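You operate a simulated robot arm through the tools that you are given. There is no shell and no other tool.

Carry out the task below with a simulated two-armed robot. There is one attempt and no reset: what you move stays moved.

TASK
Switch the ring lamp on, move the glass to the coaster and dust where it stood.
Fine: red key for on, the lamp stays on high; use the purple cloth and put it back where it lay. Set down upright: glass with the black band. What is to be rubbed or washed off counts as gone when no trace of it is left.
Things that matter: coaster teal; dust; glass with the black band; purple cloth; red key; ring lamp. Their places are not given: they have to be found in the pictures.

The check looks at the end state, three seconds after you hand in, the way a careful person would. Anything else that was tipped, shoved, dropped, spilled or broken makes it a failure. Flat cloth is picked up by pressing the open fingertips on it (5 to 10 N) and closing them slowly along it; thin cloth reads only 2 to 8 mm in the jaws.

THE ROBOT
Two 7-joint arms with two-finger parallel grippers on one trunk that stands fixed in place. Base frame: the origin is at the foot of the trunk, x ahead of it, y to its left, z up. Readings come in mm, degrees, newtons and seconds.
The left shoulder is at [-82, 119, 851], the right one opposite. With the tool pointing down near the work surface each hand reaches from about 140 to 580 mm from the base axis, measured 20 degrees to its own side. Payload 3.43 kg a hand.
The TCP of each hand is the grasp point between the finger pads, 30 mm short of the fingertips. In the tool frame z runs along the fingers and y along their closing line. Largest opening 94 mm; finger width 28, thickness 10; the body of the gripper, 50 by 96 mm, starts 55 mm behind the TCP.
Orientation is that of the tool frame in the base frame, as a unit quaternion [w, x, y, z]. With the fingers straight down and closing along the base's y, the tool's x points along the base's -x, its y along +y and its z along -z.

THE INTERFACE
- The arms move only by the tool apply_moves. It takes "left_increments", "right_increments" or both (then of equal length, played together; a hand with none holds still); each is a list of rows, each a list of 7 numbers: the opening, from 0 (shut) to 1 (fully open), then the shift along the tool's x, y, z in units of 40 mm (1.0 is 40 mm), then the turn, a rotation vector about the tool's x, y, z in units of 8 degrees (1.0 is 8 degrees). In form: [[grip, dx, dy, dz, ax, ay, az], ...]. A call has 1 to 20 rows; each row shifts and turns the commanded pose from where the row before left it, along the tool's axes as they then stand. A call with a number of a shift or a turn outside -1 to 1 is refused whole. Rows are played at 5 a second. More than 50 mm and 8.6 degrees between two rows, or a gripper value outside its range, and nothing of the call is played. A pose out of reach is approached as far as the arm can. The call stops where the force on the tool passes 40 N (or 10 N more than at its start, if that is more) or the arm is blocked; 0.2 s more then pass. The fingers move at their own pace (about 153 mm/s each) and stop on an object; they squeeze with about 29 N. The grip force told is the motor's: it shows also when the fingers shut on nothing. Time passes only in rows, and 0.2 s behind the last, so rows that do not move let the fingers close. The reply holds the time, the measured pose of the TCP, the force on the tool along the base axes, the opening and the grip force, in the units named above and with some noise, with the torque about the TCP (base axes, N m) and any sound that the robot's microphone picked up.
- Cameras (640 x 400 px; columns grow to the right, rows downward): "scene" is now at [22.9, -43.3, 1561.2]; the picture's right is [-0.53, -0.85, 0.00], its down [-0.63, 0.39, -0.67] and it looks along [0.57, -0.36, -0.74] (base axes); focal length 324 px, centre (320, 200). "left" rides on the left gripper at [76, -14, -102] in its tool frame; the picture's right is [0.18, 0.98, 0.00], its down [-0.75, 0.14, -0.64] and it looks along [-0.63, 0.12, 0.77] (tool axes); focal length 243 px, centre (320, 200). "right" rides on the right gripper at [76, 14, -102] in its tool frame; the picture's right is [-0.18, 0.98, 0.00], its down [-0.75, -0.14, -0.64] and it looks along [-0.63, -0.12, 0.77] (tool axes); focal length 243 px, centre (320, 200).
- grab_frame(camera): a new picture of that camera. The clock stands still meanwhile.
- move_column(by): slides the trunk up (or, below 0, down) by that many mm; the arms and the scene camera ride with it, the base frame stays. It gives what a move gives, with no picture.
- head_to(pan, tilt): turns the head with the scene camera to pan (to the left, within 143 degrees either way) and tilt (down, from -29 to 69), counted from straight ahead of the robot. It gives what a move gives.
- point_at(camera, pixels): for up to 12 pixels [column, row] of the newest picture of that camera ("zoom" is the newest enlarged one), the place [x, y, z] in the base frame of the surface seen there, good to about 3 mm. The clock stands still meanwhile.
- zoom(camera, box): a new picture of the part [left, top, right, bottom] of that camera's present view, enlarged. The clock stands still meanwhile.
- close_job(): hands the job in; it is judged then, once.

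Leave the grippers open and the arms clear of the work at the hand-in unless told otherwise.

The tools are called as a command line: name --argument value ..., lists and objects as JSON in quotes. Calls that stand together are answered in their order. apply_moves: Moves the arms, as the interface text tells. Its arguments: {"type":"object","properties":{"left_increments":{"type":"array","items":{"type":"array","items":{"type":"number"}}},"right_increments":{"type":"array","items":{"type":"array","items":{"type":"number"}}}},"required":[]} The other tools are called the same way: move_column (by) slides the trunk up or down; head_to (pan, tilt) turns the head that bears the scene camera; grab_frame (camera) takes a picture; point_at (camera, pixels) gives the place of the surface under pixels of a picture; zoom (camera, box) takes an enlarged picture of a part of a camera's view; close_job () hands the job in.

At the start:

```text
time: 0.0
left_position: [293.0, -42.4, 1101.5]
left_tool_rot: [0.0, -0.001, 1.0, 0.0]
left_contact_force: [-0.6, 0.7, -0.7]
left_wrist_torque: [-0.03, -0.03, -0.02]
left_finger_gap: 94.1
left_grasp_force: 0.1
right_position: [265.3, -338.7, 1159.0]
right_tool_rot: [0.0, 0.0, 1.0, 0.0]
right_contact_force: [0.6, -0.2, -1.1]
right_wrist_torque: [0.01, -0.02, 0.01]
right_finger_gap: 94.3
right_grasp_force: 0.0
trunk travel left (down, up): [-275.0, 60.0]
head pan, tilt: [-32.1, 47.5]
```

scene: 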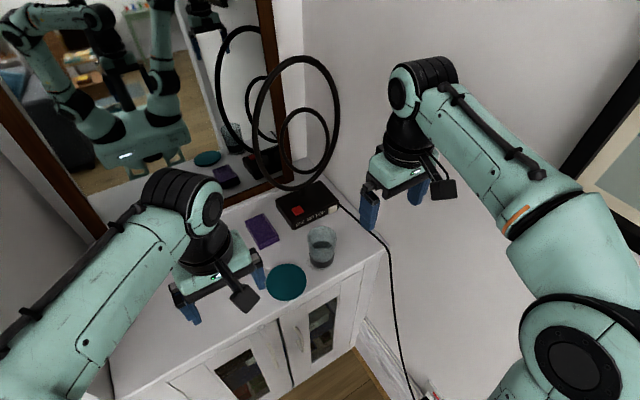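
right: 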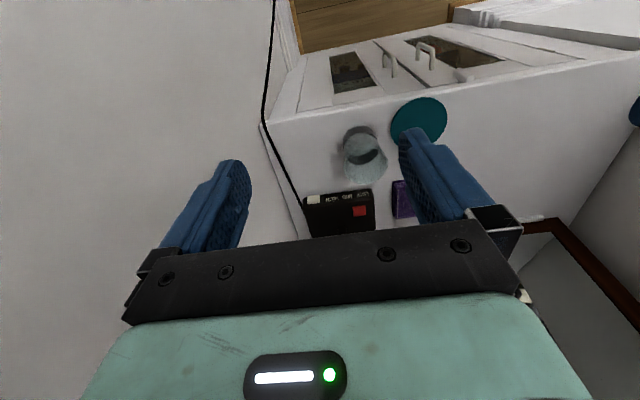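
left: 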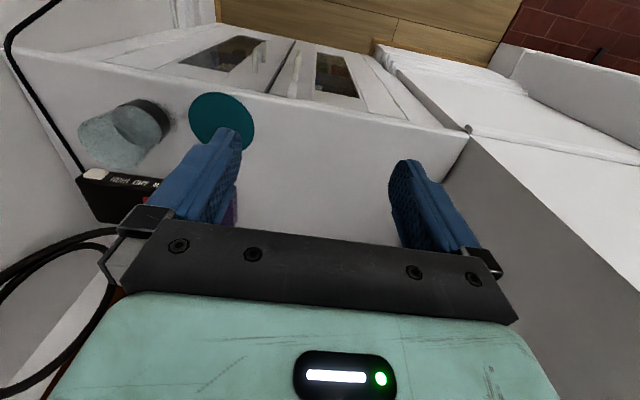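

I see a white cabinet top with a black lamp base (red key around (297,211)), a purple cloth at (262,231), a glass at (321,247) and a teal coaster at (286,281). I'll enlarge that part of the scene to see details.

zoom --camera "scene" --box '[220, 160, 400, 310]'

zoom --camera "right" --box '[240, 80, 480, 240]'

```text
2.67 times, centred on (310, 235) of scene
```

zoom: 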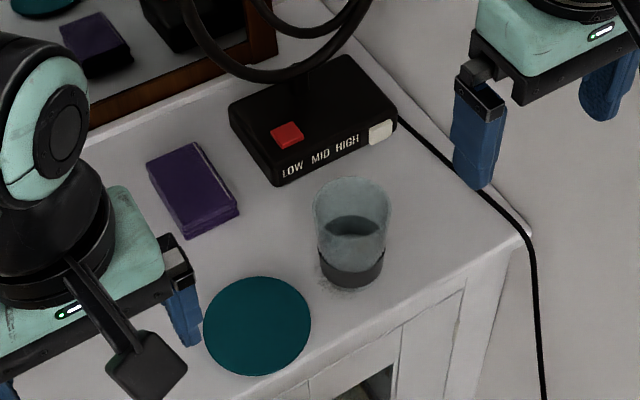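

```text
2.50 times, centred on (360, 160) of right
```

zoom: 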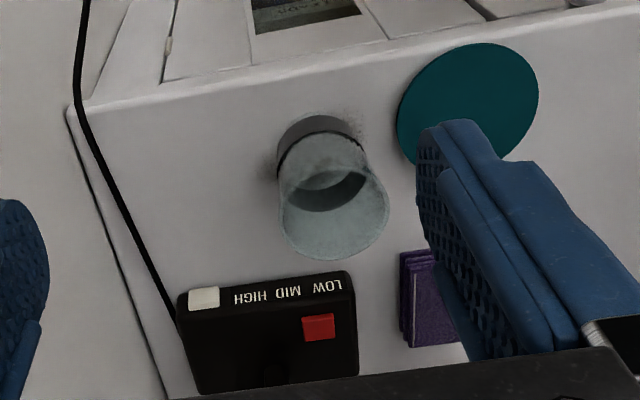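

The lamp base carries a red key, LOW/MID/HIGH labels and a white block near HIGH; the glass seems to hold some liquid; the purple cloth looks like a folded pad. I'll read the places from the zoomed scene... first a new zoom of the scene so pixels match.

zoom --camera "scene" --box '[220, 160, 400, 310]'

point_at --camera "zoom" --pixels '[[287, 134], [380, 131], [232, 107], [278, 180], [396, 118], [345, 57], [196, 143], [148, 166], [187, 236], [238, 208], [190, 185], [257, 325]]'

point_at --camera "zoom" --pixels '[[352, 285], [320, 262], [382, 265], [350, 265], [314, 195], [390, 205], [352, 178], [352, 228], [205, 325], [311, 325], [257, 278], [255, 374]]'

```text
2.67 times, centred on (310, 235) of scene
```

zoom: 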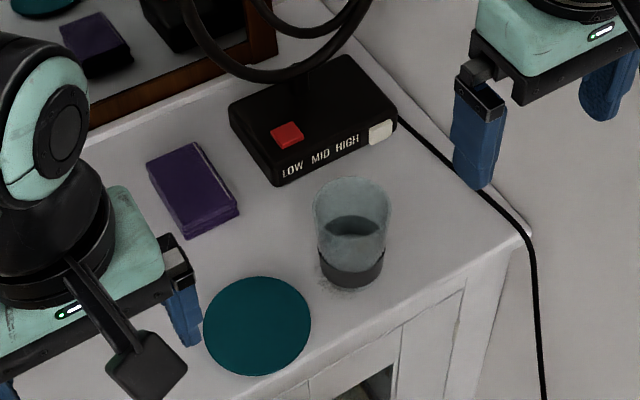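

```text
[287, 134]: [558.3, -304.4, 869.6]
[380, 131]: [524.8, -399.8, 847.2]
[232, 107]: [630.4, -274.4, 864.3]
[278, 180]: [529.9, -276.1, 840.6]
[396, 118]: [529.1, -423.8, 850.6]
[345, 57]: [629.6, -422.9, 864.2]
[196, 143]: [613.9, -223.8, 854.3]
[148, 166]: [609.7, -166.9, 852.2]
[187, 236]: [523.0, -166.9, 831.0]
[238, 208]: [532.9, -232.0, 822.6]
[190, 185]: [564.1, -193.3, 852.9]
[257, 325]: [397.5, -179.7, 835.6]
```

```text
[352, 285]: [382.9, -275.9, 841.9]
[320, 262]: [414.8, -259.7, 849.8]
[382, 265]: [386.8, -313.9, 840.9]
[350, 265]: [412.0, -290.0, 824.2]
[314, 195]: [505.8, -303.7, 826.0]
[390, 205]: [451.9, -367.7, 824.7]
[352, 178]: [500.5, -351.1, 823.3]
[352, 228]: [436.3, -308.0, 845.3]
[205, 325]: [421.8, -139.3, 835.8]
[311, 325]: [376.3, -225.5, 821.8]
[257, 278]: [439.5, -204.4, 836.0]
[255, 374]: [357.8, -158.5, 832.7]
```

The table top is near z 823, the lamp base spans about x 527–630, y −424…−275, red key near (558,−304,870). I'll enlarge the lamp front and the glass more closely.

zoom --camera "scene" --box '[276, 170, 346, 220]'

zoom --camera "scene" --box '[290, 215, 350, 255]'

zoom --camera "right" --box '[300, 110, 420, 190]'

```text
8.00 times, centred on (311, 195) of scene
```

zoom: 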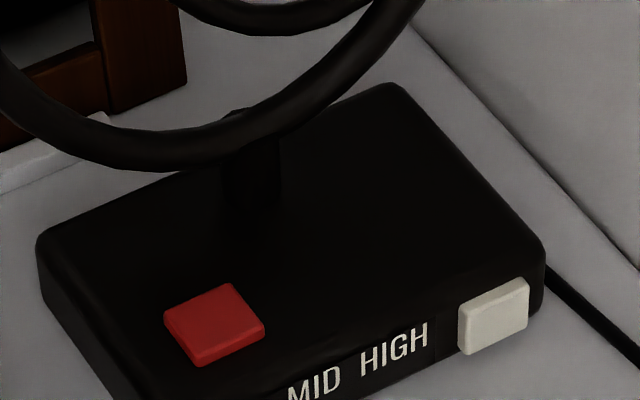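

```text
10.00 times, centred on (320, 235) of scene
```

zoom: 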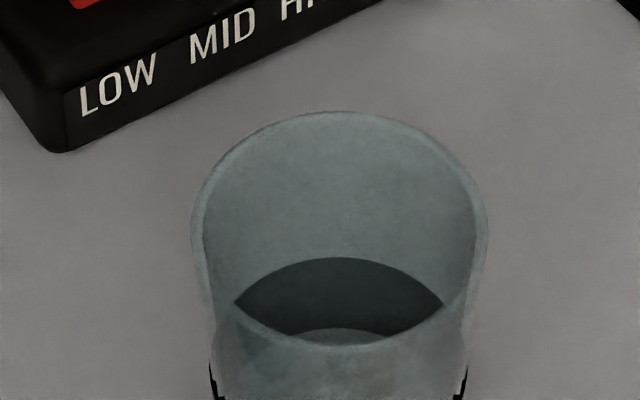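

```text
5.00 times, centred on (360, 150) of right
```

zoom: 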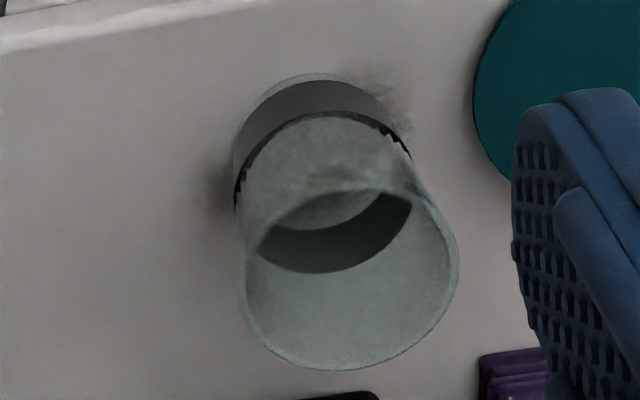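

I'll measure the ring of the lamp, so I know how much room there is over the red key.

grab_frame --camera "scene"

point_at --camera "scene" --pixels '[[257, 120], [300, 60], [337, 110], [325, 165], [290, 190], [265, 165], [281, 140], [303, 110], [326, 140], [303, 171], [308, 181], [306, 192]]'

zoom --camera "scene" --box '[200, 40, 360, 240]'

```text
taken
```

scene: 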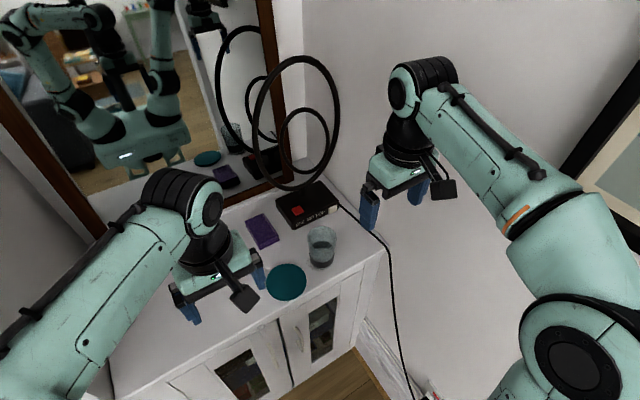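

```text
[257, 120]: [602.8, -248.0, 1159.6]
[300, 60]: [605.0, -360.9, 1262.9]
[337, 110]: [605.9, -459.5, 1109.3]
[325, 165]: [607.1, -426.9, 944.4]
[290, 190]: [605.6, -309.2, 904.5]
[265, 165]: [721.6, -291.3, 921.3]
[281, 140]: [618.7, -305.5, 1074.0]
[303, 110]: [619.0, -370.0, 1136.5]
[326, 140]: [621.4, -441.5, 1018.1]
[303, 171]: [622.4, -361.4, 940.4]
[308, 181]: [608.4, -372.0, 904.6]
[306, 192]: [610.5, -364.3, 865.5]
```

```text
2.00 times, centred on (280, 140) of scene
```

zoom: 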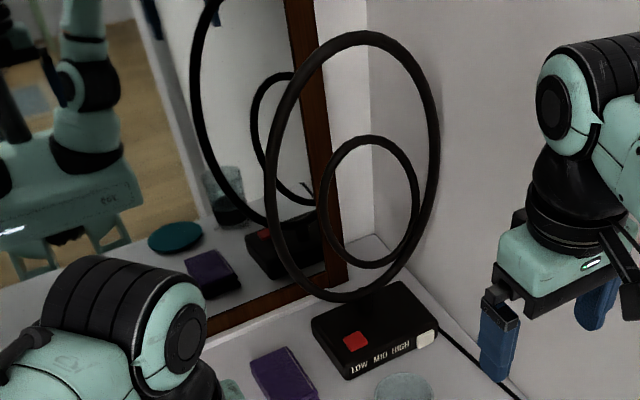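

The ring stands in a plane near x≈605, z 895–1265, so the red key at x≈558 is best pressed with a tilted hand. The glass is about 64–72 mm wide, 100 mm tall, centred near (407,−291). First I'll retract the left arm out of the way (to y≈+160), so that the right arm has room.

apply_moves --left_increments '[[1, 0, 1, 0, 0, 0, 0], [1, 0.3, 1, 0, 0, 0, 0], [1, 0.3, 1, 0, 0, 0, 0], [1, 0.3, 1, 0, 0, 0, 0], [1, 0.3, 1, 0, 0, 0, 0]]'

grab_frame --camera "scene"

```text
time: 1.2
left_position: [248.9, 161.2, 1101.8]
left_tool_rot: [0.001, 0.0, 1.0, 0.001]
left_contact_force: [-0.3, -0.1, 0.1]
left_wrist_torque: [-0.03, -0.03, 0.02]
left_finger_gap: 94.1
left_grasp_force: 0.2
right_position: [264.6, -338.9, 1159.8]
right_tool_rot: [0.0, 0.0, 1.0, 0.0]
right_contact_force: [0.8, 0.5, 0.2]
right_wrist_torque: [0.02, 0.0, -0.02]
right_finger_gap: 93.9
right_grasp_force: 0.0
trunk travel left (down, up): [-275.0, 60.0]
head pan, tilt: [-32.1, 47.5]
```

```text
taken
```

scene: 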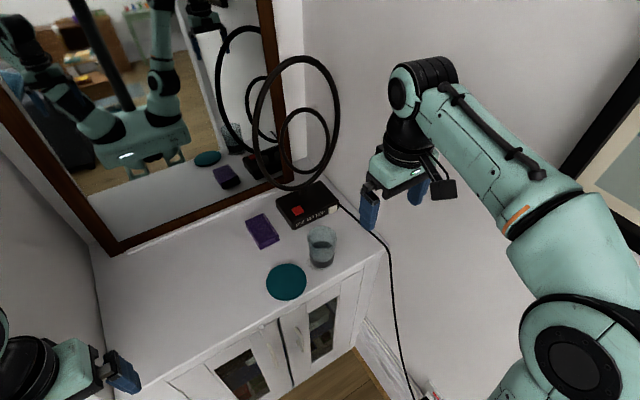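

The left arm is away and the work area is clear. I'll zoom on the cloth, coaster and glass to measure them accurately.

zoom --camera "scene" --box '[236, 200, 356, 300]'

```text
4.00 times, centred on (296, 250) of scene
```

zoom: 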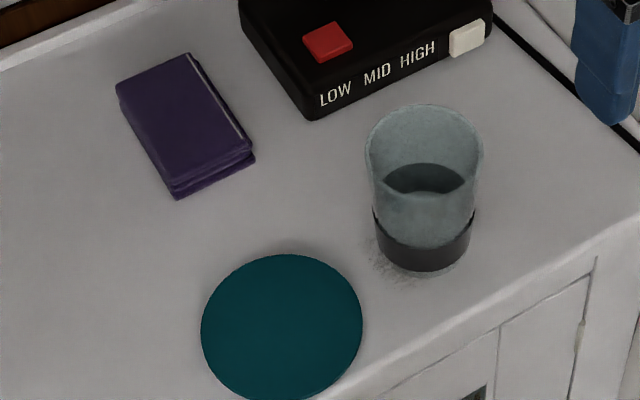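

Measuring corners of the cloth pad, the coaster rim, the glass band and the table around them.

point_at --camera "zoom" --pixels '[[120, 88], [186, 56], [248, 148], [170, 185], [175, 196], [252, 160], [185, 120], [150, 60], [282, 327], [204, 327], [360, 327], [282, 256]]'

point_at --camera "zoom" --pixels '[[282, 395], [420, 262], [378, 235], [470, 235], [380, 270], [440, 285], [328, 40], [467, 38], [345, 380], [470, 300], [600, 245], [420, 250]]'

```text
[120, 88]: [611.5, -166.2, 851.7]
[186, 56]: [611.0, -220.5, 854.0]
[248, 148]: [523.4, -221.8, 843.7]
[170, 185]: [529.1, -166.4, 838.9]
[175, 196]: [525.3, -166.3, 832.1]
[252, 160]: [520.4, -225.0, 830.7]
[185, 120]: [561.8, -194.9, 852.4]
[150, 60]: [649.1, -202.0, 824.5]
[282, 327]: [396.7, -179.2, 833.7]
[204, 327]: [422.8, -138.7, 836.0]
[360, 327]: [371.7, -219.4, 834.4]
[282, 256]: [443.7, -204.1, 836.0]
```

```text
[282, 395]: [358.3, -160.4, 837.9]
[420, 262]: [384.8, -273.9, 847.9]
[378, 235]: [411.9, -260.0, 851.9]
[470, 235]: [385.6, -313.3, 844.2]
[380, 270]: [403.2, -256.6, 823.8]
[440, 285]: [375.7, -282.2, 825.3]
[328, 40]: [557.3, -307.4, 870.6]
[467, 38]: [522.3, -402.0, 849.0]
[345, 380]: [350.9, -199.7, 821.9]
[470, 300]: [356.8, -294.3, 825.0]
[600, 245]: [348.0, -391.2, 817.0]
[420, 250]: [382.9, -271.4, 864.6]
```

Coaster centre ≈ (399,−180), top z≈835; glass centre ≈ (406,−290), rim z≈924. Now I move the right hand to about (406,−290,1000), above the glass, fingers open.

apply_moves --right_increments '[[1, -0.7, 0.245, 0.8, 0, 0, 0], [1, -0.7, 0.245, 0.8, 0, 0, 0], [1, -0.7, 0.245, 0.8, 0, 0, 0], [1, -0.7, 0.245, 0.8, 0, 0, 0], [1, -0.7, 0.245, 0.8, 0, 0, 0], [1, 0, 0, 0, 0, 0, 0]]'

grab_frame --camera "right"

grab_frame --camera "scene"

```text
time: 2.6
left_position: [247.2, 159.3, 1101.9]
left_tool_rot: [0.0, 0.0, 1.0, 0.0]
left_contact_force: [0.8, 0.5, 0.1]
left_wrist_torque: [-0.03, 0.01, 0.02]
left_finger_gap: 94.2
left_grasp_force: 0.1
right_position: [405.4, -290.6, 997.1]
right_tool_rot: [0.001, 0.0, 1.0, 0.0]
right_contact_force: [-0.2, -0.3, 0.6]
right_wrist_torque: [0.02, -0.03, -0.02]
right_finger_gap: 94.1
right_grasp_force: 0.0
trunk travel left (down, up): [-275.0, 60.0]
head pan, tilt: [-32.1, 47.5]
```

```text
taken
```

right: 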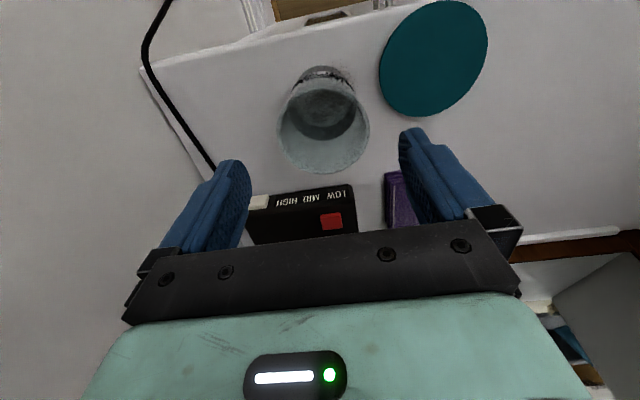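

```text
taken
```

scene: 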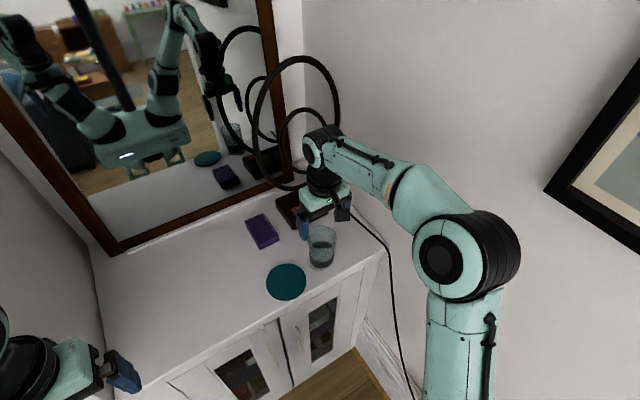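

The hand is over the glass. I'll zoom the right wrist camera around the glass to check the centring between the fingers.

zoom --camera "right" --box '[240, 50, 400, 190]'

zoom --camera "scene" --box '[276, 190, 376, 280]'

```text
2.86 times, centred on (320, 120) of right
```

zoom: 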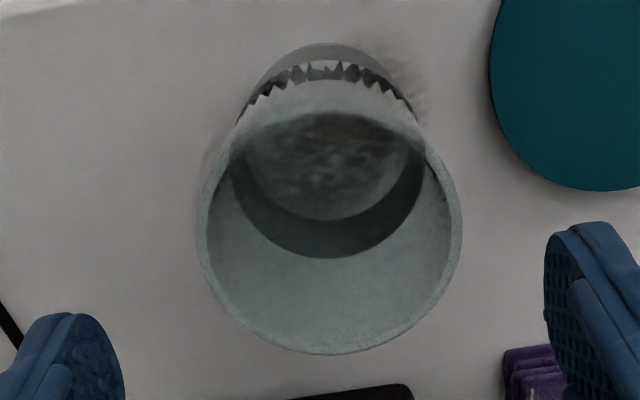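

```text
4.44 times, centred on (326, 235) of scene
```

zoom: 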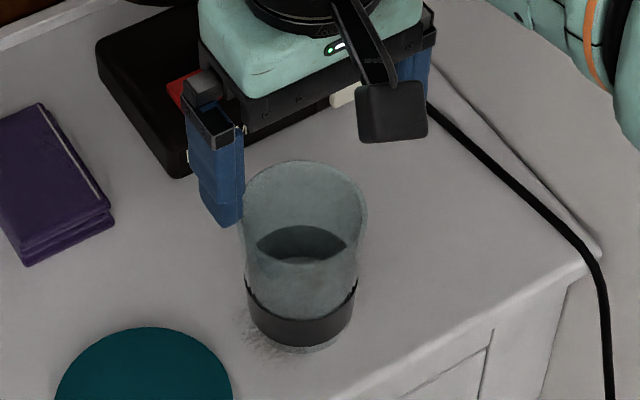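

Ray geometry puts the glass centre near (404.5,−288), so I shift +2.6 mm in y and lower the open fingers around the glass to TCP z≈882 (palm stays ~13 mm above the rim).

apply_moves --right_increments '[[1, 0.02, 0.065, 0.3, 0, 0, 0], [1, 0, 0, 0.5, 0, 0, 0], [1, 0, 0, 0.5, 0, 0, 0], [1, 0, 0, 0.5, 0, 0, 0], [1, 0, 0, 0.5, 0, 0, 0], [1, 0, 0, 0.5, 0, 0, 0], [1, 0, 0, 0.05, 0, 0, 0]]'

zoom --camera "scene" --box '[276, 190, 376, 280]'

grab_frame --camera "right"

```text
time: 4.2
left_position: [247.7, 160.3, 1101.5]
left_tool_rot: [-0.001, 0.0, 1.0, 0.0]
left_contact_force: [0.0, 0.2, 0.1]
left_wrist_torque: [-0.01, -0.01, -0.01]
left_finger_gap: 94.0
left_grasp_force: 0.1
right_position: [405.1, -286.7, 883.6]
right_tool_rot: [0.0, -0.001, 1.0, 0.0]
right_contact_force: [-0.1, -1.0, 0.6]
right_wrist_torque: [-0.01, -0.03, 0.01]
right_finger_gap: 93.9
right_grasp_force: 0.0
trunk travel left (down, up): [-275.0, 60.0]
head pan, tilt: [-32.1, 47.5]
```

```text
4.44 times, centred on (326, 235) of scene
```

zoom: 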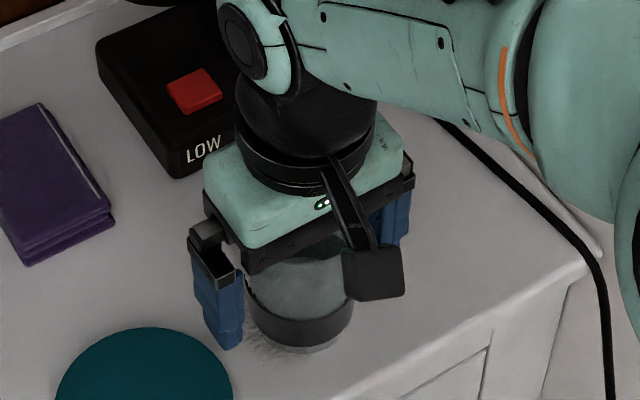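

```text
taken
```

right: 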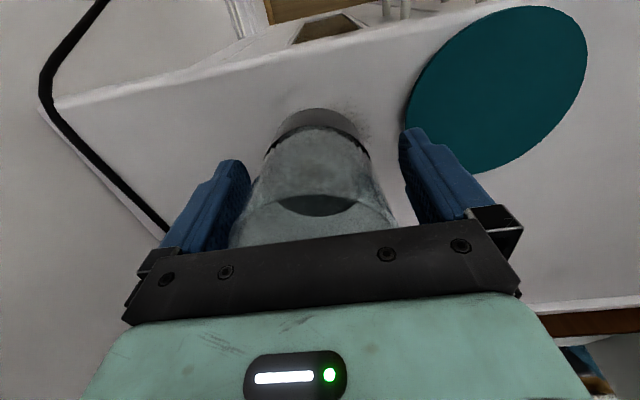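

The fingers straddle the glass well. I close them gently step by step and watch the gap and grip force.

apply_moves --right_increments '[[0.85, 0, 0, 0, 0, 0, 0], [0.78, 0, 0, 0, 0, 0, 0], [0.74, 0, 0, 0, 0, 0, 0], [0.7, 0, 0, 0, 0, 0, 0], [0.66, 0, 0, 0, 0, 0, 0], [0.6, 0, 0, 0, 0, 0, 0], [0.6, 0, 0, 0, 0, 0, 0]]'

```text
time: 5.8
left_position: [247.3, 159.8, 1101.5]
left_tool_rot: [0.0, -0.001, 1.0, 0.001]
left_contact_force: [-0.5, 0.4, 0.8]
left_wrist_torque: [0.02, 0.04, 0.01]
left_finger_gap: 94.1
left_grasp_force: 0.0
right_position: [403.9, -287.6, 884.9]
right_tool_rot: [-0.001, 0.001, 1.0, 0.0]
right_contact_force: [0.6, -1.3, 0.9]
right_wrist_torque: [0.05, -0.03, -0.02]
right_finger_gap: 71.5
right_grasp_force: 28.7
trunk travel left (down, up): [-275.0, 60.0]
head pan, tilt: [-32.1, 47.5]
```

Gripped at 71.5 mm with about 29 N. I lift 50 mm gently.

apply_moves --right_increments '[[0.6, 0, 0, -0.25, 0, 0, 0], [0.6, 0, 0, -0.25, 0, 0, 0], [0.6, 0, 0, -0.25, 0, 0, 0], [0.6, 0, 0, -0.25, 0, 0, 0], [0.6, 0, 0, -0.25, 0, 0, 0], [0.6, 0, 0, 0, 0, 0, 0]]'

zoom --camera "scene" --box '[276, 190, 376, 280]'

grab_frame --camera "right"

```text
time: 7.2
left_position: [248.3, 160.2, 1102.6]
left_tool_rot: [0.0, 0.0, 1.0, 0.0]
left_contact_force: [-0.8, -0.2, 0.4]
left_wrist_torque: [-0.03, 0.0, -0.02]
left_finger_gap: 94.0
left_grasp_force: 0.1
right_position: [403.5, -286.1, 934.0]
right_tool_rot: [0.0, 0.0, 1.0, 0.0]
right_contact_force: [0.7, -0.8, -2.0]
right_wrist_torque: [0.01, -0.04, 0.0]
right_finger_gap: 71.4
right_grasp_force: 28.9
trunk travel left (down, up): [-275.0, 60.0]
head pan, tilt: [-32.1, 47.5]
```

```text
4.44 times, centred on (326, 235) of scene
```

zoom: 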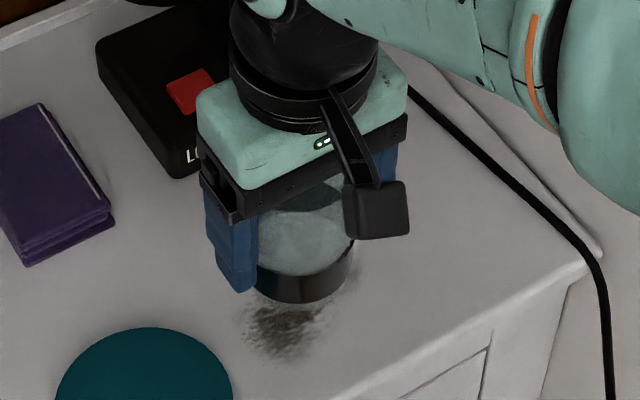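

```text
taken
```

right: 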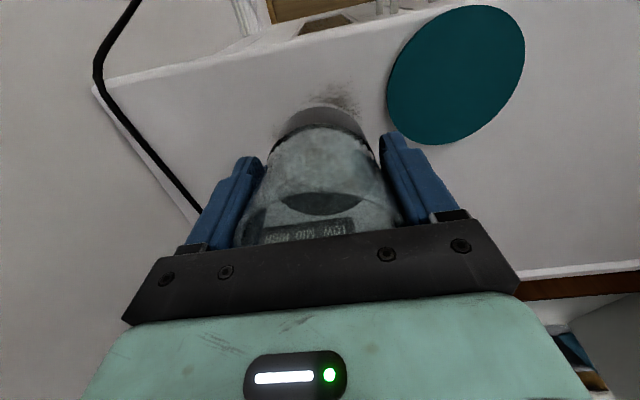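

Lifted cleanly; a dust smudge is visible under it. I carry the glass to above the coaster centre (399,−180).

apply_moves --right_increments '[[0.6, 0.03, 0.53, -0.05, 0, 0, 0], [0.6, 0.03, 0.53, 0, 0, 0, 0], [0.6, 0.03, 0.53, 0, 0, 0, 0], [0.6, 0.02, 0.53, 0, 0, 0, 0], [0.6, 0.02, 0.53, 0, 0, 0, 0], [0.6, 0, 0, 0, 0, 0, 0]]'

zoom --camera "scene" --box '[246, 210, 366, 310]'

grab_frame --camera "right"

```text
time: 8.6
left_position: [249.1, 159.5, 1102.0]
left_tool_rot: [0.001, 0.0, 1.0, 0.0]
left_contact_force: [0.2, -0.2, 0.6]
left_wrist_torque: [0.01, 0.01, 0.0]
left_finger_gap: 94.3
left_grasp_force: 0.0
right_position: [399.8, -181.0, 935.6]
right_tool_rot: [0.0, 0.0, 1.0, 0.0]
right_contact_force: [0.7, -0.4, -1.7]
right_wrist_torque: [-0.02, -0.01, 0.04]
right_finger_gap: 71.4
right_grasp_force: 29.2
trunk travel left (down, up): [-275.0, 60.0]
head pan, tilt: [-32.1, 47.5]
```

```text
4.00 times, centred on (306, 260) of scene
```

zoom: 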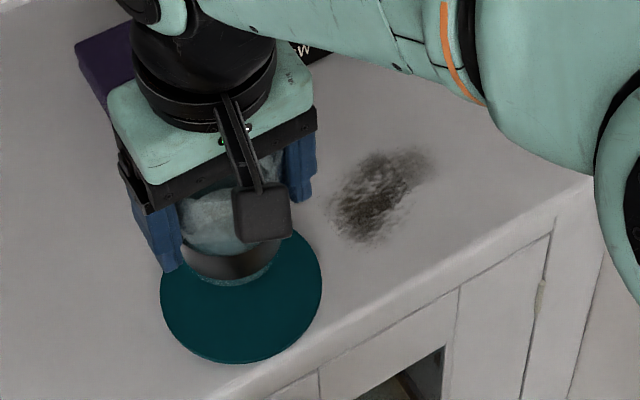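

```text
taken
```

right: 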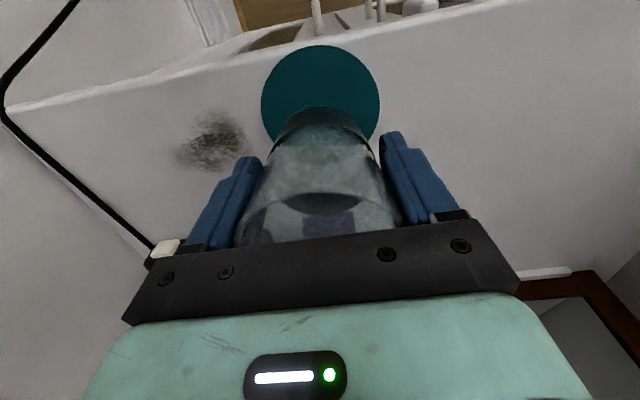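

The glass hovers over the coaster centre (TCP 399.8,−181). Touch-down should come near TCP z≈896. I lower 32 mm first.

apply_moves --right_increments '[[0.6, 0, 0, 0.25, 0, 0, 0], [0.6, 0, 0, 0.25, 0, 0, 0], [0.6, 0, 0, 0.2, 0, 0, 0], [0.6, 0, 0, 0.1, 0, 0, 0], [0.6, 0, 0, 0, 0, 0, 0]]'

zoom --camera "scene" --box '[246, 210, 366, 310]'

```text
time: 9.8
left_position: [248.5, 160.6, 1102.7]
left_tool_rot: [-0.001, 0.0, 1.0, 0.001]
left_contact_force: [0.9, 0.0, 0.7]
left_wrist_torque: [-0.02, 0.02, 0.05]
left_finger_gap: 93.7
left_grasp_force: 0.0
right_position: [398.9, -181.6, 904.2]
right_tool_rot: [0.0, 0.0, 1.0, 0.0]
right_contact_force: [-0.2, -0.9, -1.9]
right_wrist_torque: [-0.02, -0.01, -0.03]
right_finger_gap: 71.4
right_grasp_force: 28.7
trunk travel left (down, up): [-275.0, 60.0]
head pan, tilt: [-32.1, 47.5]
```

```text
4.00 times, centred on (306, 260) of scene
```

zoom: 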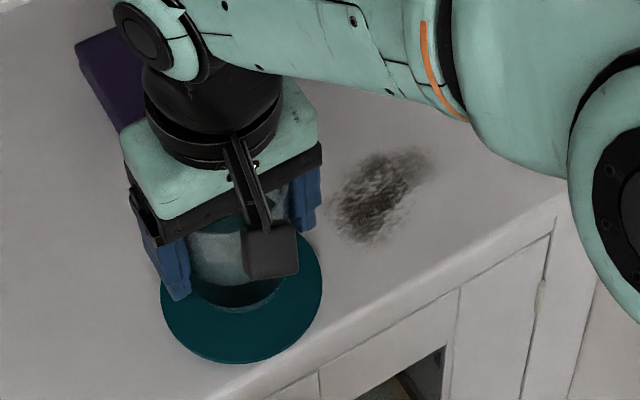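

Still hanging free (force ≈ −1.9 N, the weight of the glass). I lower in 2 mm steps until contact shows.

apply_moves --right_increments '[[0.6, 0, 0, 0.05, 0, 0, 0], [0.6, 0, 0, 0.05, 0, 0, 0], [0.6, 0, 0, 0.05, 0, 0, 0], [0.6, 0, 0, 0, 0, 0, 0]]'

```text
time: 10.8
left_position: [249.1, 160.1, 1101.3]
left_tool_rot: [0.0, 0.001, 1.0, 0.0]
left_contact_force: [-0.7, 0.5, 0.2]
left_wrist_torque: [0.01, -0.01, -0.01]
left_finger_gap: 94.0
left_grasp_force: 0.0
right_position: [399.7, -180.6, 897.9]
right_tool_rot: [0.0, 0.0, 1.0, 0.0]
right_contact_force: [0.0, -0.2, -2.8]
right_wrist_torque: [-0.02, 0.04, -0.02]
right_finger_gap: 71.6
right_grasp_force: 28.9
trunk travel left (down, up): [-275.0, 60.0]
head pan, tilt: [-32.1, 47.5]
```

apply_moves --right_increments '[[0.6, 0, 0, 0.03, 0, 0, 0], [0.6, 0, 0, 0, 0, 0, 0]]'

```text
time: 11.4
left_position: [248.4, 159.1, 1102.0]
left_tool_rot: [0.0, 0.001, 1.0, 0.0]
left_contact_force: [0.0, 0.1, 0.0]
left_wrist_torque: [0.01, 0.02, -0.02]
left_finger_gap: 94.2
left_grasp_force: 0.1
right_position: [399.1, -178.8, 896.7]
right_tool_rot: [0.0, 0.0, 1.0, 0.0]
right_contact_force: [0.2, -0.4, -2.2]
right_wrist_torque: [0.03, 0.01, 0.0]
right_finger_gap: 71.6
right_grasp_force: 29.1
trunk travel left (down, up): [-275.0, 60.0]
head pan, tilt: [-32.1, 47.5]
```

No contact yet (−2.2 N). I continue in ~1 mm steps.

apply_moves --right_increments '[[0.6, 0, 0, 0.03, 0, 0, 0], [0.6, 0, 0, 0, 0, 0, 0]]'

zoom --camera "scene" --box '[256, 240, 326, 310]'

```text
time: 12.0
left_position: [249.2, 159.4, 1100.6]
left_tool_rot: [0.0, 0.0, 1.0, 0.0]
left_contact_force: [0.0, -0.4, 0.3]
left_wrist_torque: [0.0, -0.01, -0.01]
left_finger_gap: 94.4
left_grasp_force: 0.0
right_position: [399.5, -179.3, 896.8]
right_tool_rot: [0.001, 0.0, 1.0, 0.0]
right_contact_force: [-0.4, -0.5, -1.2]
right_wrist_torque: [0.0, -0.01, 0.03]
right_finger_gap: 71.5
right_grasp_force: 29.2
trunk travel left (down, up): [-275.0, 60.0]
head pan, tilt: [-32.1, 47.5]
```

```text
5.71 times, centred on (291, 275) of scene
```

zoom: 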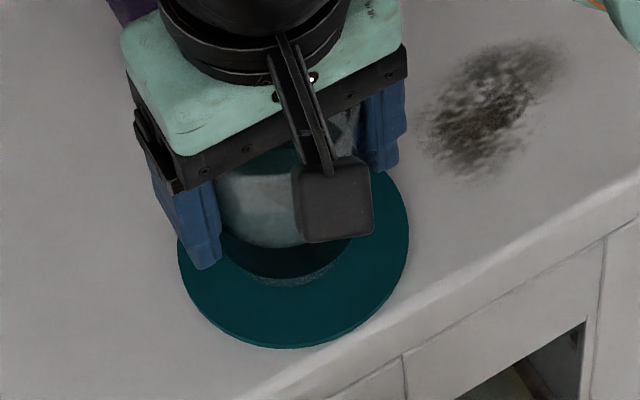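

apply_moves --right_increments '[[0.6, 0, 0, 0.03, 0, 0, 0], [0.6, 0, 0, 0.03, 0, 0, 0], [0.6, 0, 0, 0, 0, 0, 0]]'

```text
time: 12.8
left_position: [248.5, 159.8, 1101.3]
left_tool_rot: [0.0, -0.001, 1.0, 0.001]
left_contact_force: [-0.2, 0.4, 0.7]
left_wrist_torque: [0.04, 0.01, -0.01]
left_finger_gap: 94.1
left_grasp_force: 0.0
right_position: [399.6, -180.0, 894.4]
right_tool_rot: [0.002, 0.0, 1.0, 0.001]
right_contact_force: [-0.2, -0.1, 8.7]
right_wrist_torque: [0.06, -0.02, -0.01]
right_finger_gap: 71.4
right_grasp_force: 28.7
trunk travel left (down, up): [-275.0, 60.0]
head pan, tilt: [-32.1, 47.5]
```

Contact shows (+8.7 N): the glass stands on the coaster. I ease up 0.8 mm and open the fingers.

apply_moves --right_increments '[[0.6, 0, 0, -0.02, 0, 0, 0], [0.7, 0, 0, 0, 0, 0, 0], [0.76, 0, 0, 0, 0, 0, 0], [0.82, 0, 0, 0, 0, 0, 0], [0.9, 0, 0, 0, 0, 0, 0], [1, 0, 0, 0, 0, 0, 0], [1, 0, 0, 0, 0, 0, 0]]'

grab_frame --camera "right"

```text
time: 14.4
left_position: [247.2, 159.4, 1100.4]
left_tool_rot: [0.001, 0.0, 1.0, 0.0]
left_contact_force: [0.1, -0.3, -0.1]
left_wrist_torque: [-0.01, -0.03, 0.02]
left_finger_gap: 93.9
left_grasp_force: 0.1
right_position: [397.9, -180.9, 895.2]
right_tool_rot: [0.0, 0.0, 1.0, 0.0]
right_contact_force: [-0.9, -0.2, -0.5]
right_wrist_torque: [0.0, 0.0, 0.0]
right_finger_gap: 94.2
right_grasp_force: 0.0
trunk travel left (down, up): [-275.0, 60.0]
head pan, tilt: [-32.1, 47.5]
```

```text
taken
```

right: 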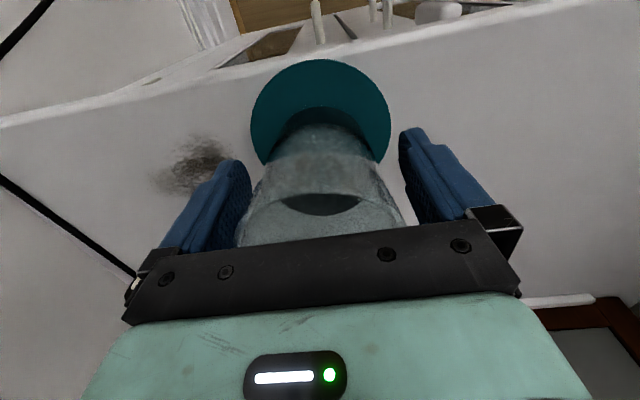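

The glass is free and centred. I raise the hand straight up ~120 mm clear of the rim.

apply_moves --right_increments '[[1, 0, 0, -0.3, 0, 0, 0], [1, 0, 0, -0.7, 0, 0, 0], [1, 0, 0, -0.7, 0, 0, 0], [1, 0, 0, -0.7, 0, 0, 0], [1, 0, 0, -0.7, 0, 0, 0], [1, 0, 0, 0, 0, 0, 0]]'

zoom --camera "scene" --box '[246, 210, 366, 310]'

grab_frame --camera "right"

```text
time: 15.8
left_position: [248.0, 159.3, 1103.3]
left_tool_rot: [0.0, -0.001, 1.0, 0.0]
left_contact_force: [-0.7, -0.1, -1.3]
left_wrist_torque: [-0.03, 0.03, 0.02]
left_finger_gap: 94.1
left_grasp_force: 0.0
right_position: [400.1, -181.2, 1018.1]
right_tool_rot: [0.0, 0.0, 1.0, 0.0]
right_contact_force: [-0.2, 0.0, 0.1]
right_wrist_torque: [-0.03, 0.02, -0.02]
right_finger_gap: 94.2
right_grasp_force: 0.1
trunk travel left (down, up): [-275.0, 60.0]
head pan, tilt: [-32.1, 47.5]
```

```text
4.00 times, centred on (306, 260) of scene
```

zoom: 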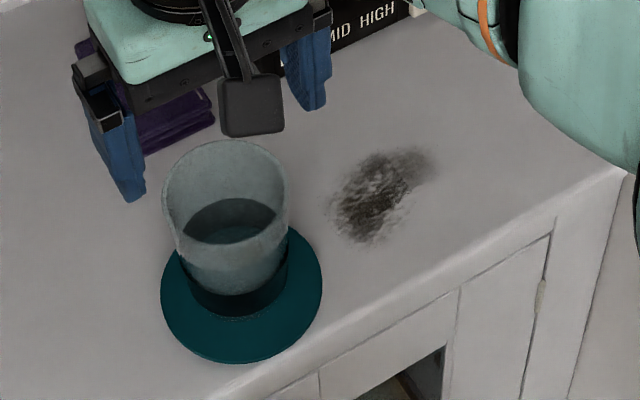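

```text
taken
```

right: 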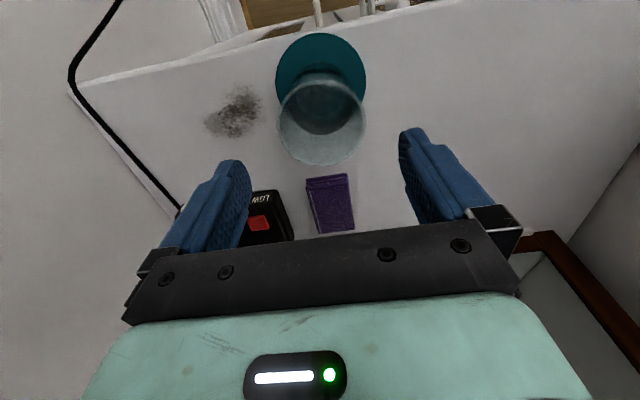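

The glass stands upright on the coaster. Now I measure the extent of the dust in this zoom.

point_at --camera "zoom" --pixels '[[375, 195], [325, 205], [440, 160], [365, 250], [415, 145], [335, 240], [425, 190], [350, 165], [400, 240], [475, 130], [350, 290], [430, 235]]'

zoom --camera "scene" --box '[312, 235, 372, 275]'

```text
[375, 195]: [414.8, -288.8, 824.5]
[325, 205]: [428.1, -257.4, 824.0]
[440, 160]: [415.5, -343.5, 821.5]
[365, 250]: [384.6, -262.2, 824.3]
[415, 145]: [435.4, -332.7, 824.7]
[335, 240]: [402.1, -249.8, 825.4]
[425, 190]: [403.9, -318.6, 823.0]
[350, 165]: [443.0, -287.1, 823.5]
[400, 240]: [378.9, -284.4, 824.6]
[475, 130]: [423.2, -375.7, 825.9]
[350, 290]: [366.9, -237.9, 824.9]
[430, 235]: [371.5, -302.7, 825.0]
```

```text
10.00 times, centred on (342, 255) of scene
```

zoom: 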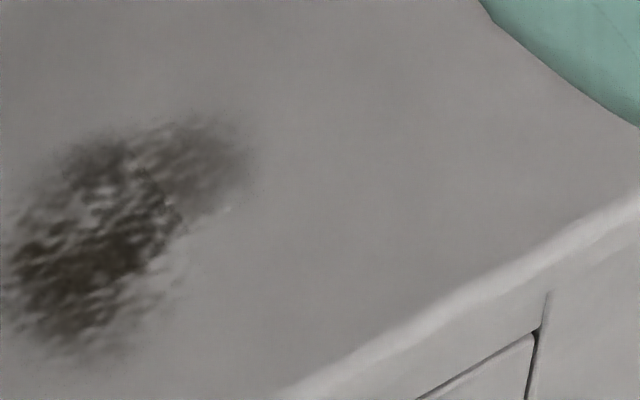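

Dust spans about x 378–443, y −345…−250 at table z≈824. The pad lies at x 523–612, y −228…−166, top z≈853. I move the right hand forward to about (500,−194,1000) and look at clearances to the lamp ring.

apply_moves --right_increments '[[1, -0.6, -0.08, 0, 0, 0, 0], [1, -0.6, -0.08, 0.1, 0, 0, 0], [1, -0.7, -0.08, 0.2, 0, 0, 0], [1, -0.6, -0.08, 0.2, 0, 0, 0], [1, 0, 0, 0, 0, 0, 0]]'

grab_frame --camera "scene"

grab_frame --camera "right"

```text
time: 17.0
left_position: [248.8, 160.3, 1102.1]
left_tool_rot: [0.0, 0.001, 1.0, 0.0]
left_contact_force: [-0.5, 0.4, 0.7]
left_wrist_torque: [0.0, -0.02, -0.02]
left_finger_gap: 94.2
left_grasp_force: 0.1
right_position: [499.1, -194.5, 997.9]
right_tool_rot: [0.0, 0.0, 1.0, 0.0]
right_contact_force: [0.7, 0.5, 0.5]
right_wrist_torque: [0.03, 0.0, 0.03]
right_finger_gap: 94.0
right_grasp_force: 0.1
trunk travel left (down, up): [-275.0, 60.0]
head pan, tilt: [-32.1, 47.5]
```

```text
taken
```

scene: 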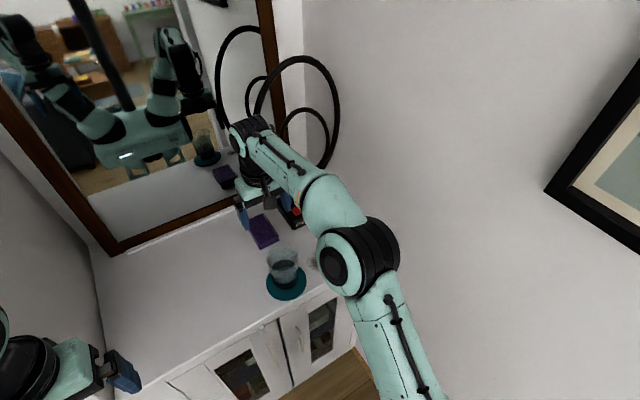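

```text
taken
```

right: 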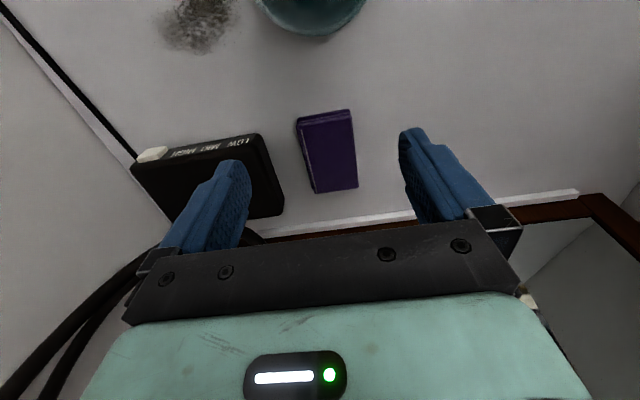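

I'll zoom on the hand and ring to judge the clearance.

zoom --camera "scene" --box '[210, 90, 350, 250]'

point_at --camera "right" --pixels '[[298, 121], [349, 110], [357, 187], [316, 192], [328, 150], [330, 220], [275, 180], [360, 150]]'

```text
2.50 times, centred on (280, 170) of scene
```

zoom: 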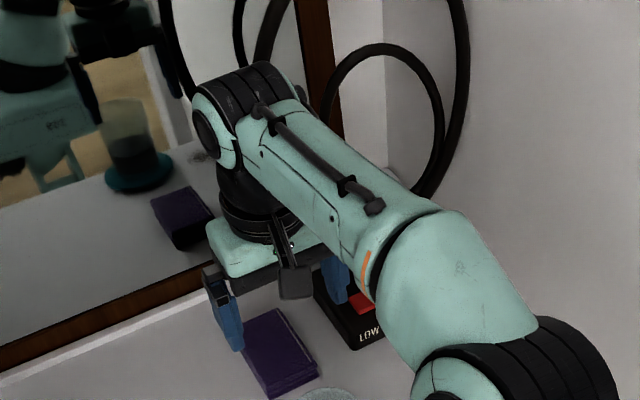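

```text
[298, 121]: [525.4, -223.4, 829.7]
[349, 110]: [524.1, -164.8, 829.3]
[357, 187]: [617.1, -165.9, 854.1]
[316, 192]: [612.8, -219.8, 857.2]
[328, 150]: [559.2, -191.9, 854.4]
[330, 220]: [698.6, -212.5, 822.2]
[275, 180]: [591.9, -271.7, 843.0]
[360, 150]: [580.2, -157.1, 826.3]
```

Pad centre ≈ (568,−194). The forearm runs on the near side of the ring. I move on to (560,−194,~950) with small steps.

apply_moves --right_increments '[[1, -0.4, 0, 0.2, 0, 0, 0], [1, -0.4, 0, 0.3, 0, 0, 0], [1, -0.4, 0, 0.4, 0, 0, 0], [1, -0.35, 0, 0.4, 0, 0, 0], [1, 0, 0, 0, 0, 0, 0]]'

zoom --camera "scene" --box '[200, 90, 360, 250]'

grab_frame --camera "right"

```text
time: 18.2
left_position: [248.4, 160.5, 1102.2]
left_tool_rot: [0.0, 0.0, 1.0, 0.0]
left_contact_force: [-0.1, -0.4, -1.6]
left_wrist_torque: [-0.01, 0.0, -0.01]
left_finger_gap: 94.0
left_grasp_force: 0.0
right_position: [543.4, -194.5, 940.5]
right_tool_rot: [0.0, 0.0, 1.0, 0.0]
right_contact_force: [0.5, 0.3, 0.8]
right_wrist_torque: [0.04, 0.03, 0.03]
right_finger_gap: 93.8
right_grasp_force: 0.1
right hand out of reach, approached as far as the arm can: row 3, 4
trunk travel left (down, up): [-275.0, 60.0]
head pan, tilt: [-32.1, 47.5]
```

```text
2.50 times, centred on (280, 170) of scene
```

zoom: 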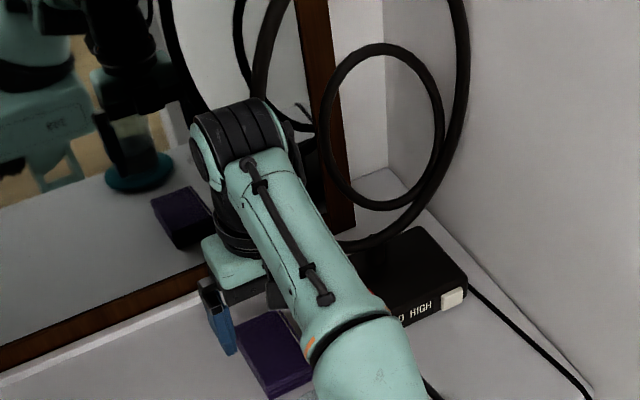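

```text
taken
```

right: 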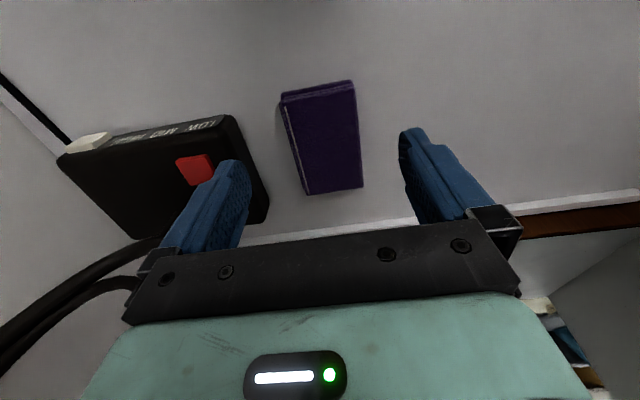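

The arm reached only x=543 with vertical fingers at this height. I raise the trunk by 60 mm (nothing is above the hands), which brings the shoulder nearer to the wrist height and adds reach.

move_column --by 60

grab_frame --camera "scene"

```text
time: 19.2
left_position: [245.4, 158.0, 1160.5]
left_tool_rot: [0.0, 0.001, 1.0, 0.0]
left_contact_force: [-0.9, -0.5, -0.4]
left_wrist_torque: [0.02, -0.03, 0.01]
left_finger_gap: 94.0
left_grasp_force: 0.1
right_position: [585.5, -193.7, 1052.7]
right_tool_rot: [0.038, 0.0, 0.999, -0.001]
right_contact_force: [-1.2, 0.1, -1.1]
right_wrist_torque: [-0.01, 0.01, 0.0]
right_finger_gap: 94.1
right_grasp_force: 0.1
trunk travel left (down, up): [-335.0, 0.0]
head pan, tilt: [-32.1, 47.5]
```

```text
taken
```

scene: 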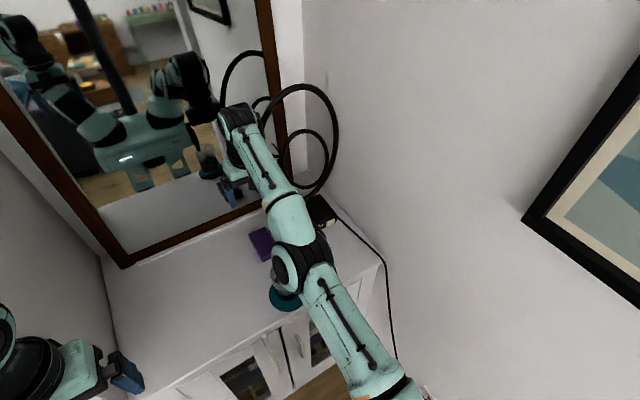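

The hand reading drifted to (585,−194,1053) with a slight tilt; I let one still row pass to see where it settles, keeping it still.

apply_moves --right_increments '[[1, 0, 0, 0, 0, 0, 0], [1, 0, 0, 0, 0, 0, 0]]'

zoom --camera "scene" --box '[190, 80, 370, 220]'

```text
time: 19.8
left_position: [245.4, 156.6, 1161.3]
left_tool_rot: [-0.001, 0.0, 1.0, 0.0]
left_contact_force: [0.4, 0.1, 0.4]
left_wrist_torque: [0.01, -0.03, -0.01]
left_finger_gap: 94.0
left_grasp_force: 0.2
right_position: [584.3, -194.5, 1052.9]
right_tool_rot: [0.038, 0.001, 0.999, 0.0]
right_contact_force: [0.0, 0.0, 0.1]
right_wrist_torque: [0.0, -0.04, 0.01]
right_finger_gap: 94.1
right_grasp_force: 0.1
trunk travel left (down, up): [-335.0, 0.0]
head pan, tilt: [-32.1, 47.5]
```

```text
2.86 times, centred on (280, 150) of scene
```

zoom: 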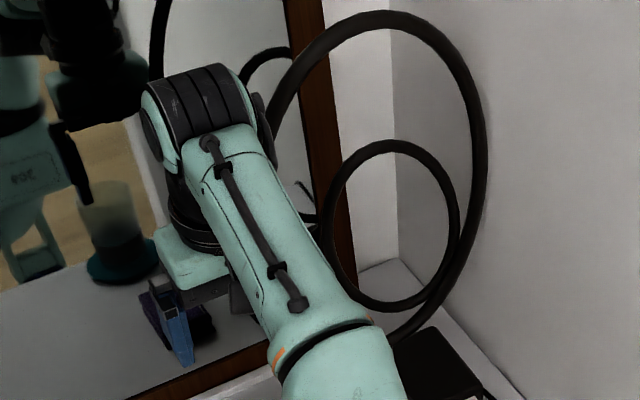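

It is stable. I check that the ring has not been touched, by measuring ring points again and the wrist's nearest side.

point_at --camera "zoom" --pixels '[[395, 18], [480, 150], [283, 105], [330, 235], [450, 200], [205, 80], [258, 110], [240, 150], [420, 360], [265, 160]]'

```text
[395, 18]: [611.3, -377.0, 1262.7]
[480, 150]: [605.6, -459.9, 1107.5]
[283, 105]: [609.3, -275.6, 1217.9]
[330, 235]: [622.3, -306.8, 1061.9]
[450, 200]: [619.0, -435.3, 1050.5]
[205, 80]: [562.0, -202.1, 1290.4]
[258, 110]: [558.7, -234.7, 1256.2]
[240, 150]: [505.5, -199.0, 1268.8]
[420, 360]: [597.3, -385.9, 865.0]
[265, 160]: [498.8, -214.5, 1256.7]
```

The ring is untouched. Now I straighten the hand (4.4°) and come back to about (565,−194,990).

apply_moves --right_increments '[[1, 0.25, 0, 0.2, 0, 0.55, 0], [1, 0.24, 0, 0.6, 0, 0, 0], [1, 0, 0, 0.7, 0, 0, 0], [1, 0, 0, 0, 0, 0, 0]]'

```text
time: 20.8
left_position: [246.2, 158.1, 1161.2]
left_tool_rot: [0.0, 0.001, 1.0, 0.0]
left_contact_force: [0.0, -0.8, -0.4]
left_wrist_torque: [-0.03, -0.01, 0.0]
left_finger_gap: 94.2
left_grasp_force: 0.2
right_position: [566.0, -193.5, 989.4]
right_tool_rot: [0.0, 0.001, 1.0, 0.0]
right_contact_force: [-0.5, -0.7, -0.3]
right_wrist_torque: [-0.04, 0.0, -0.02]
right_finger_gap: 94.0
right_grasp_force: 0.0
trunk travel left (down, up): [-335.0, 0.0]
head pan, tilt: [-32.1, 47.5]
```

Vertical at (566,−193.5,989) works now. I descend to z≈905 and check with the wrist camera.

apply_moves --right_increments '[[1, 0, 0, 0.5, 0, 0, 0], [1, 0, 0, 0.5, 0, 0, 0], [1, 0, 0, 0.5, 0, 0, 0], [1, 0, 0, 0.6, 0, 0, 0], [1, 0, 0, 0, 0, 0, 0]]'

grab_frame --camera "right"

grab_frame --camera "scene"

```text
time: 22.0
left_position: [245.8, 157.0, 1160.3]
left_tool_rot: [0.0, 0.0, 1.0, 0.0]
left_contact_force: [1.0, -0.9, 0.0]
left_wrist_torque: [0.0, 0.04, 0.0]
left_finger_gap: 93.9
left_grasp_force: 0.1
right_position: [566.1, -194.9, 907.1]
right_tool_rot: [0.0, 0.0, 1.0, 0.001]
right_contact_force: [0.2, -0.3, -0.4]
right_wrist_torque: [0.02, -0.01, -0.01]
right_finger_gap: 94.0
right_grasp_force: 0.0
trunk travel left (down, up): [-335.0, 0.0]
head pan, tilt: [-32.1, 47.5]
```

```text
taken
```

right: 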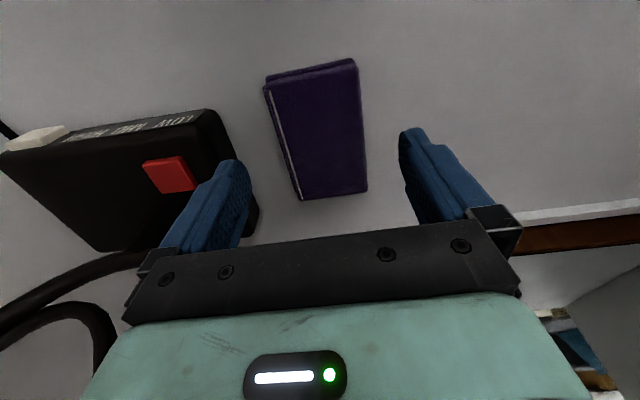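

```text
taken
```

scene: 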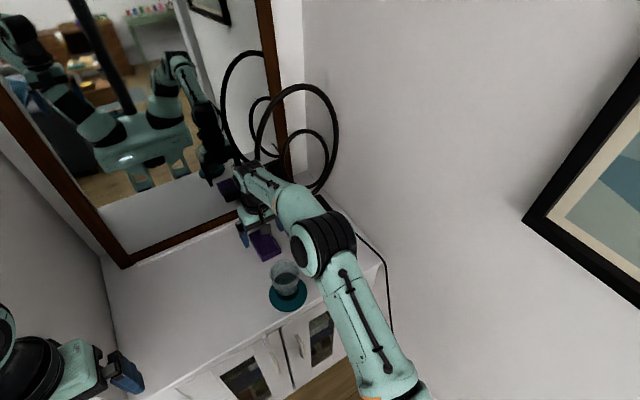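

I read the pad's corners from this wrist picture to centre the fingers precisely.

point_at --camera "right" --pixels '[[270, 90], [352, 68], [363, 188], [303, 196], [318, 130], [280, 140], [360, 130], [310, 78], [250, 100], [380, 130], [168, 175], [235, 160]]'

zoom --camera "right" --box '[220, 40, 420, 220]'

```text
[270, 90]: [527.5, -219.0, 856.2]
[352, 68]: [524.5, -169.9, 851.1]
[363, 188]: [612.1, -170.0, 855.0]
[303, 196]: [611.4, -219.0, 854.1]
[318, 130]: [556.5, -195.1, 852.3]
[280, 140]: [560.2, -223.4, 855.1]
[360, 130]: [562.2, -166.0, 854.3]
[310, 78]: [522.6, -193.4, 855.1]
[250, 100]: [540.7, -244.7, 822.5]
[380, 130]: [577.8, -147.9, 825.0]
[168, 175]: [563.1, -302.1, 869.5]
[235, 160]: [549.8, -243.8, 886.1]
```

```text
2.22 times, centred on (320, 130) of right
```

zoom: 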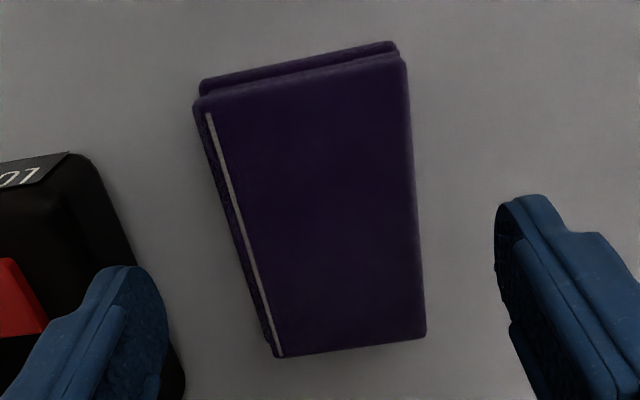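

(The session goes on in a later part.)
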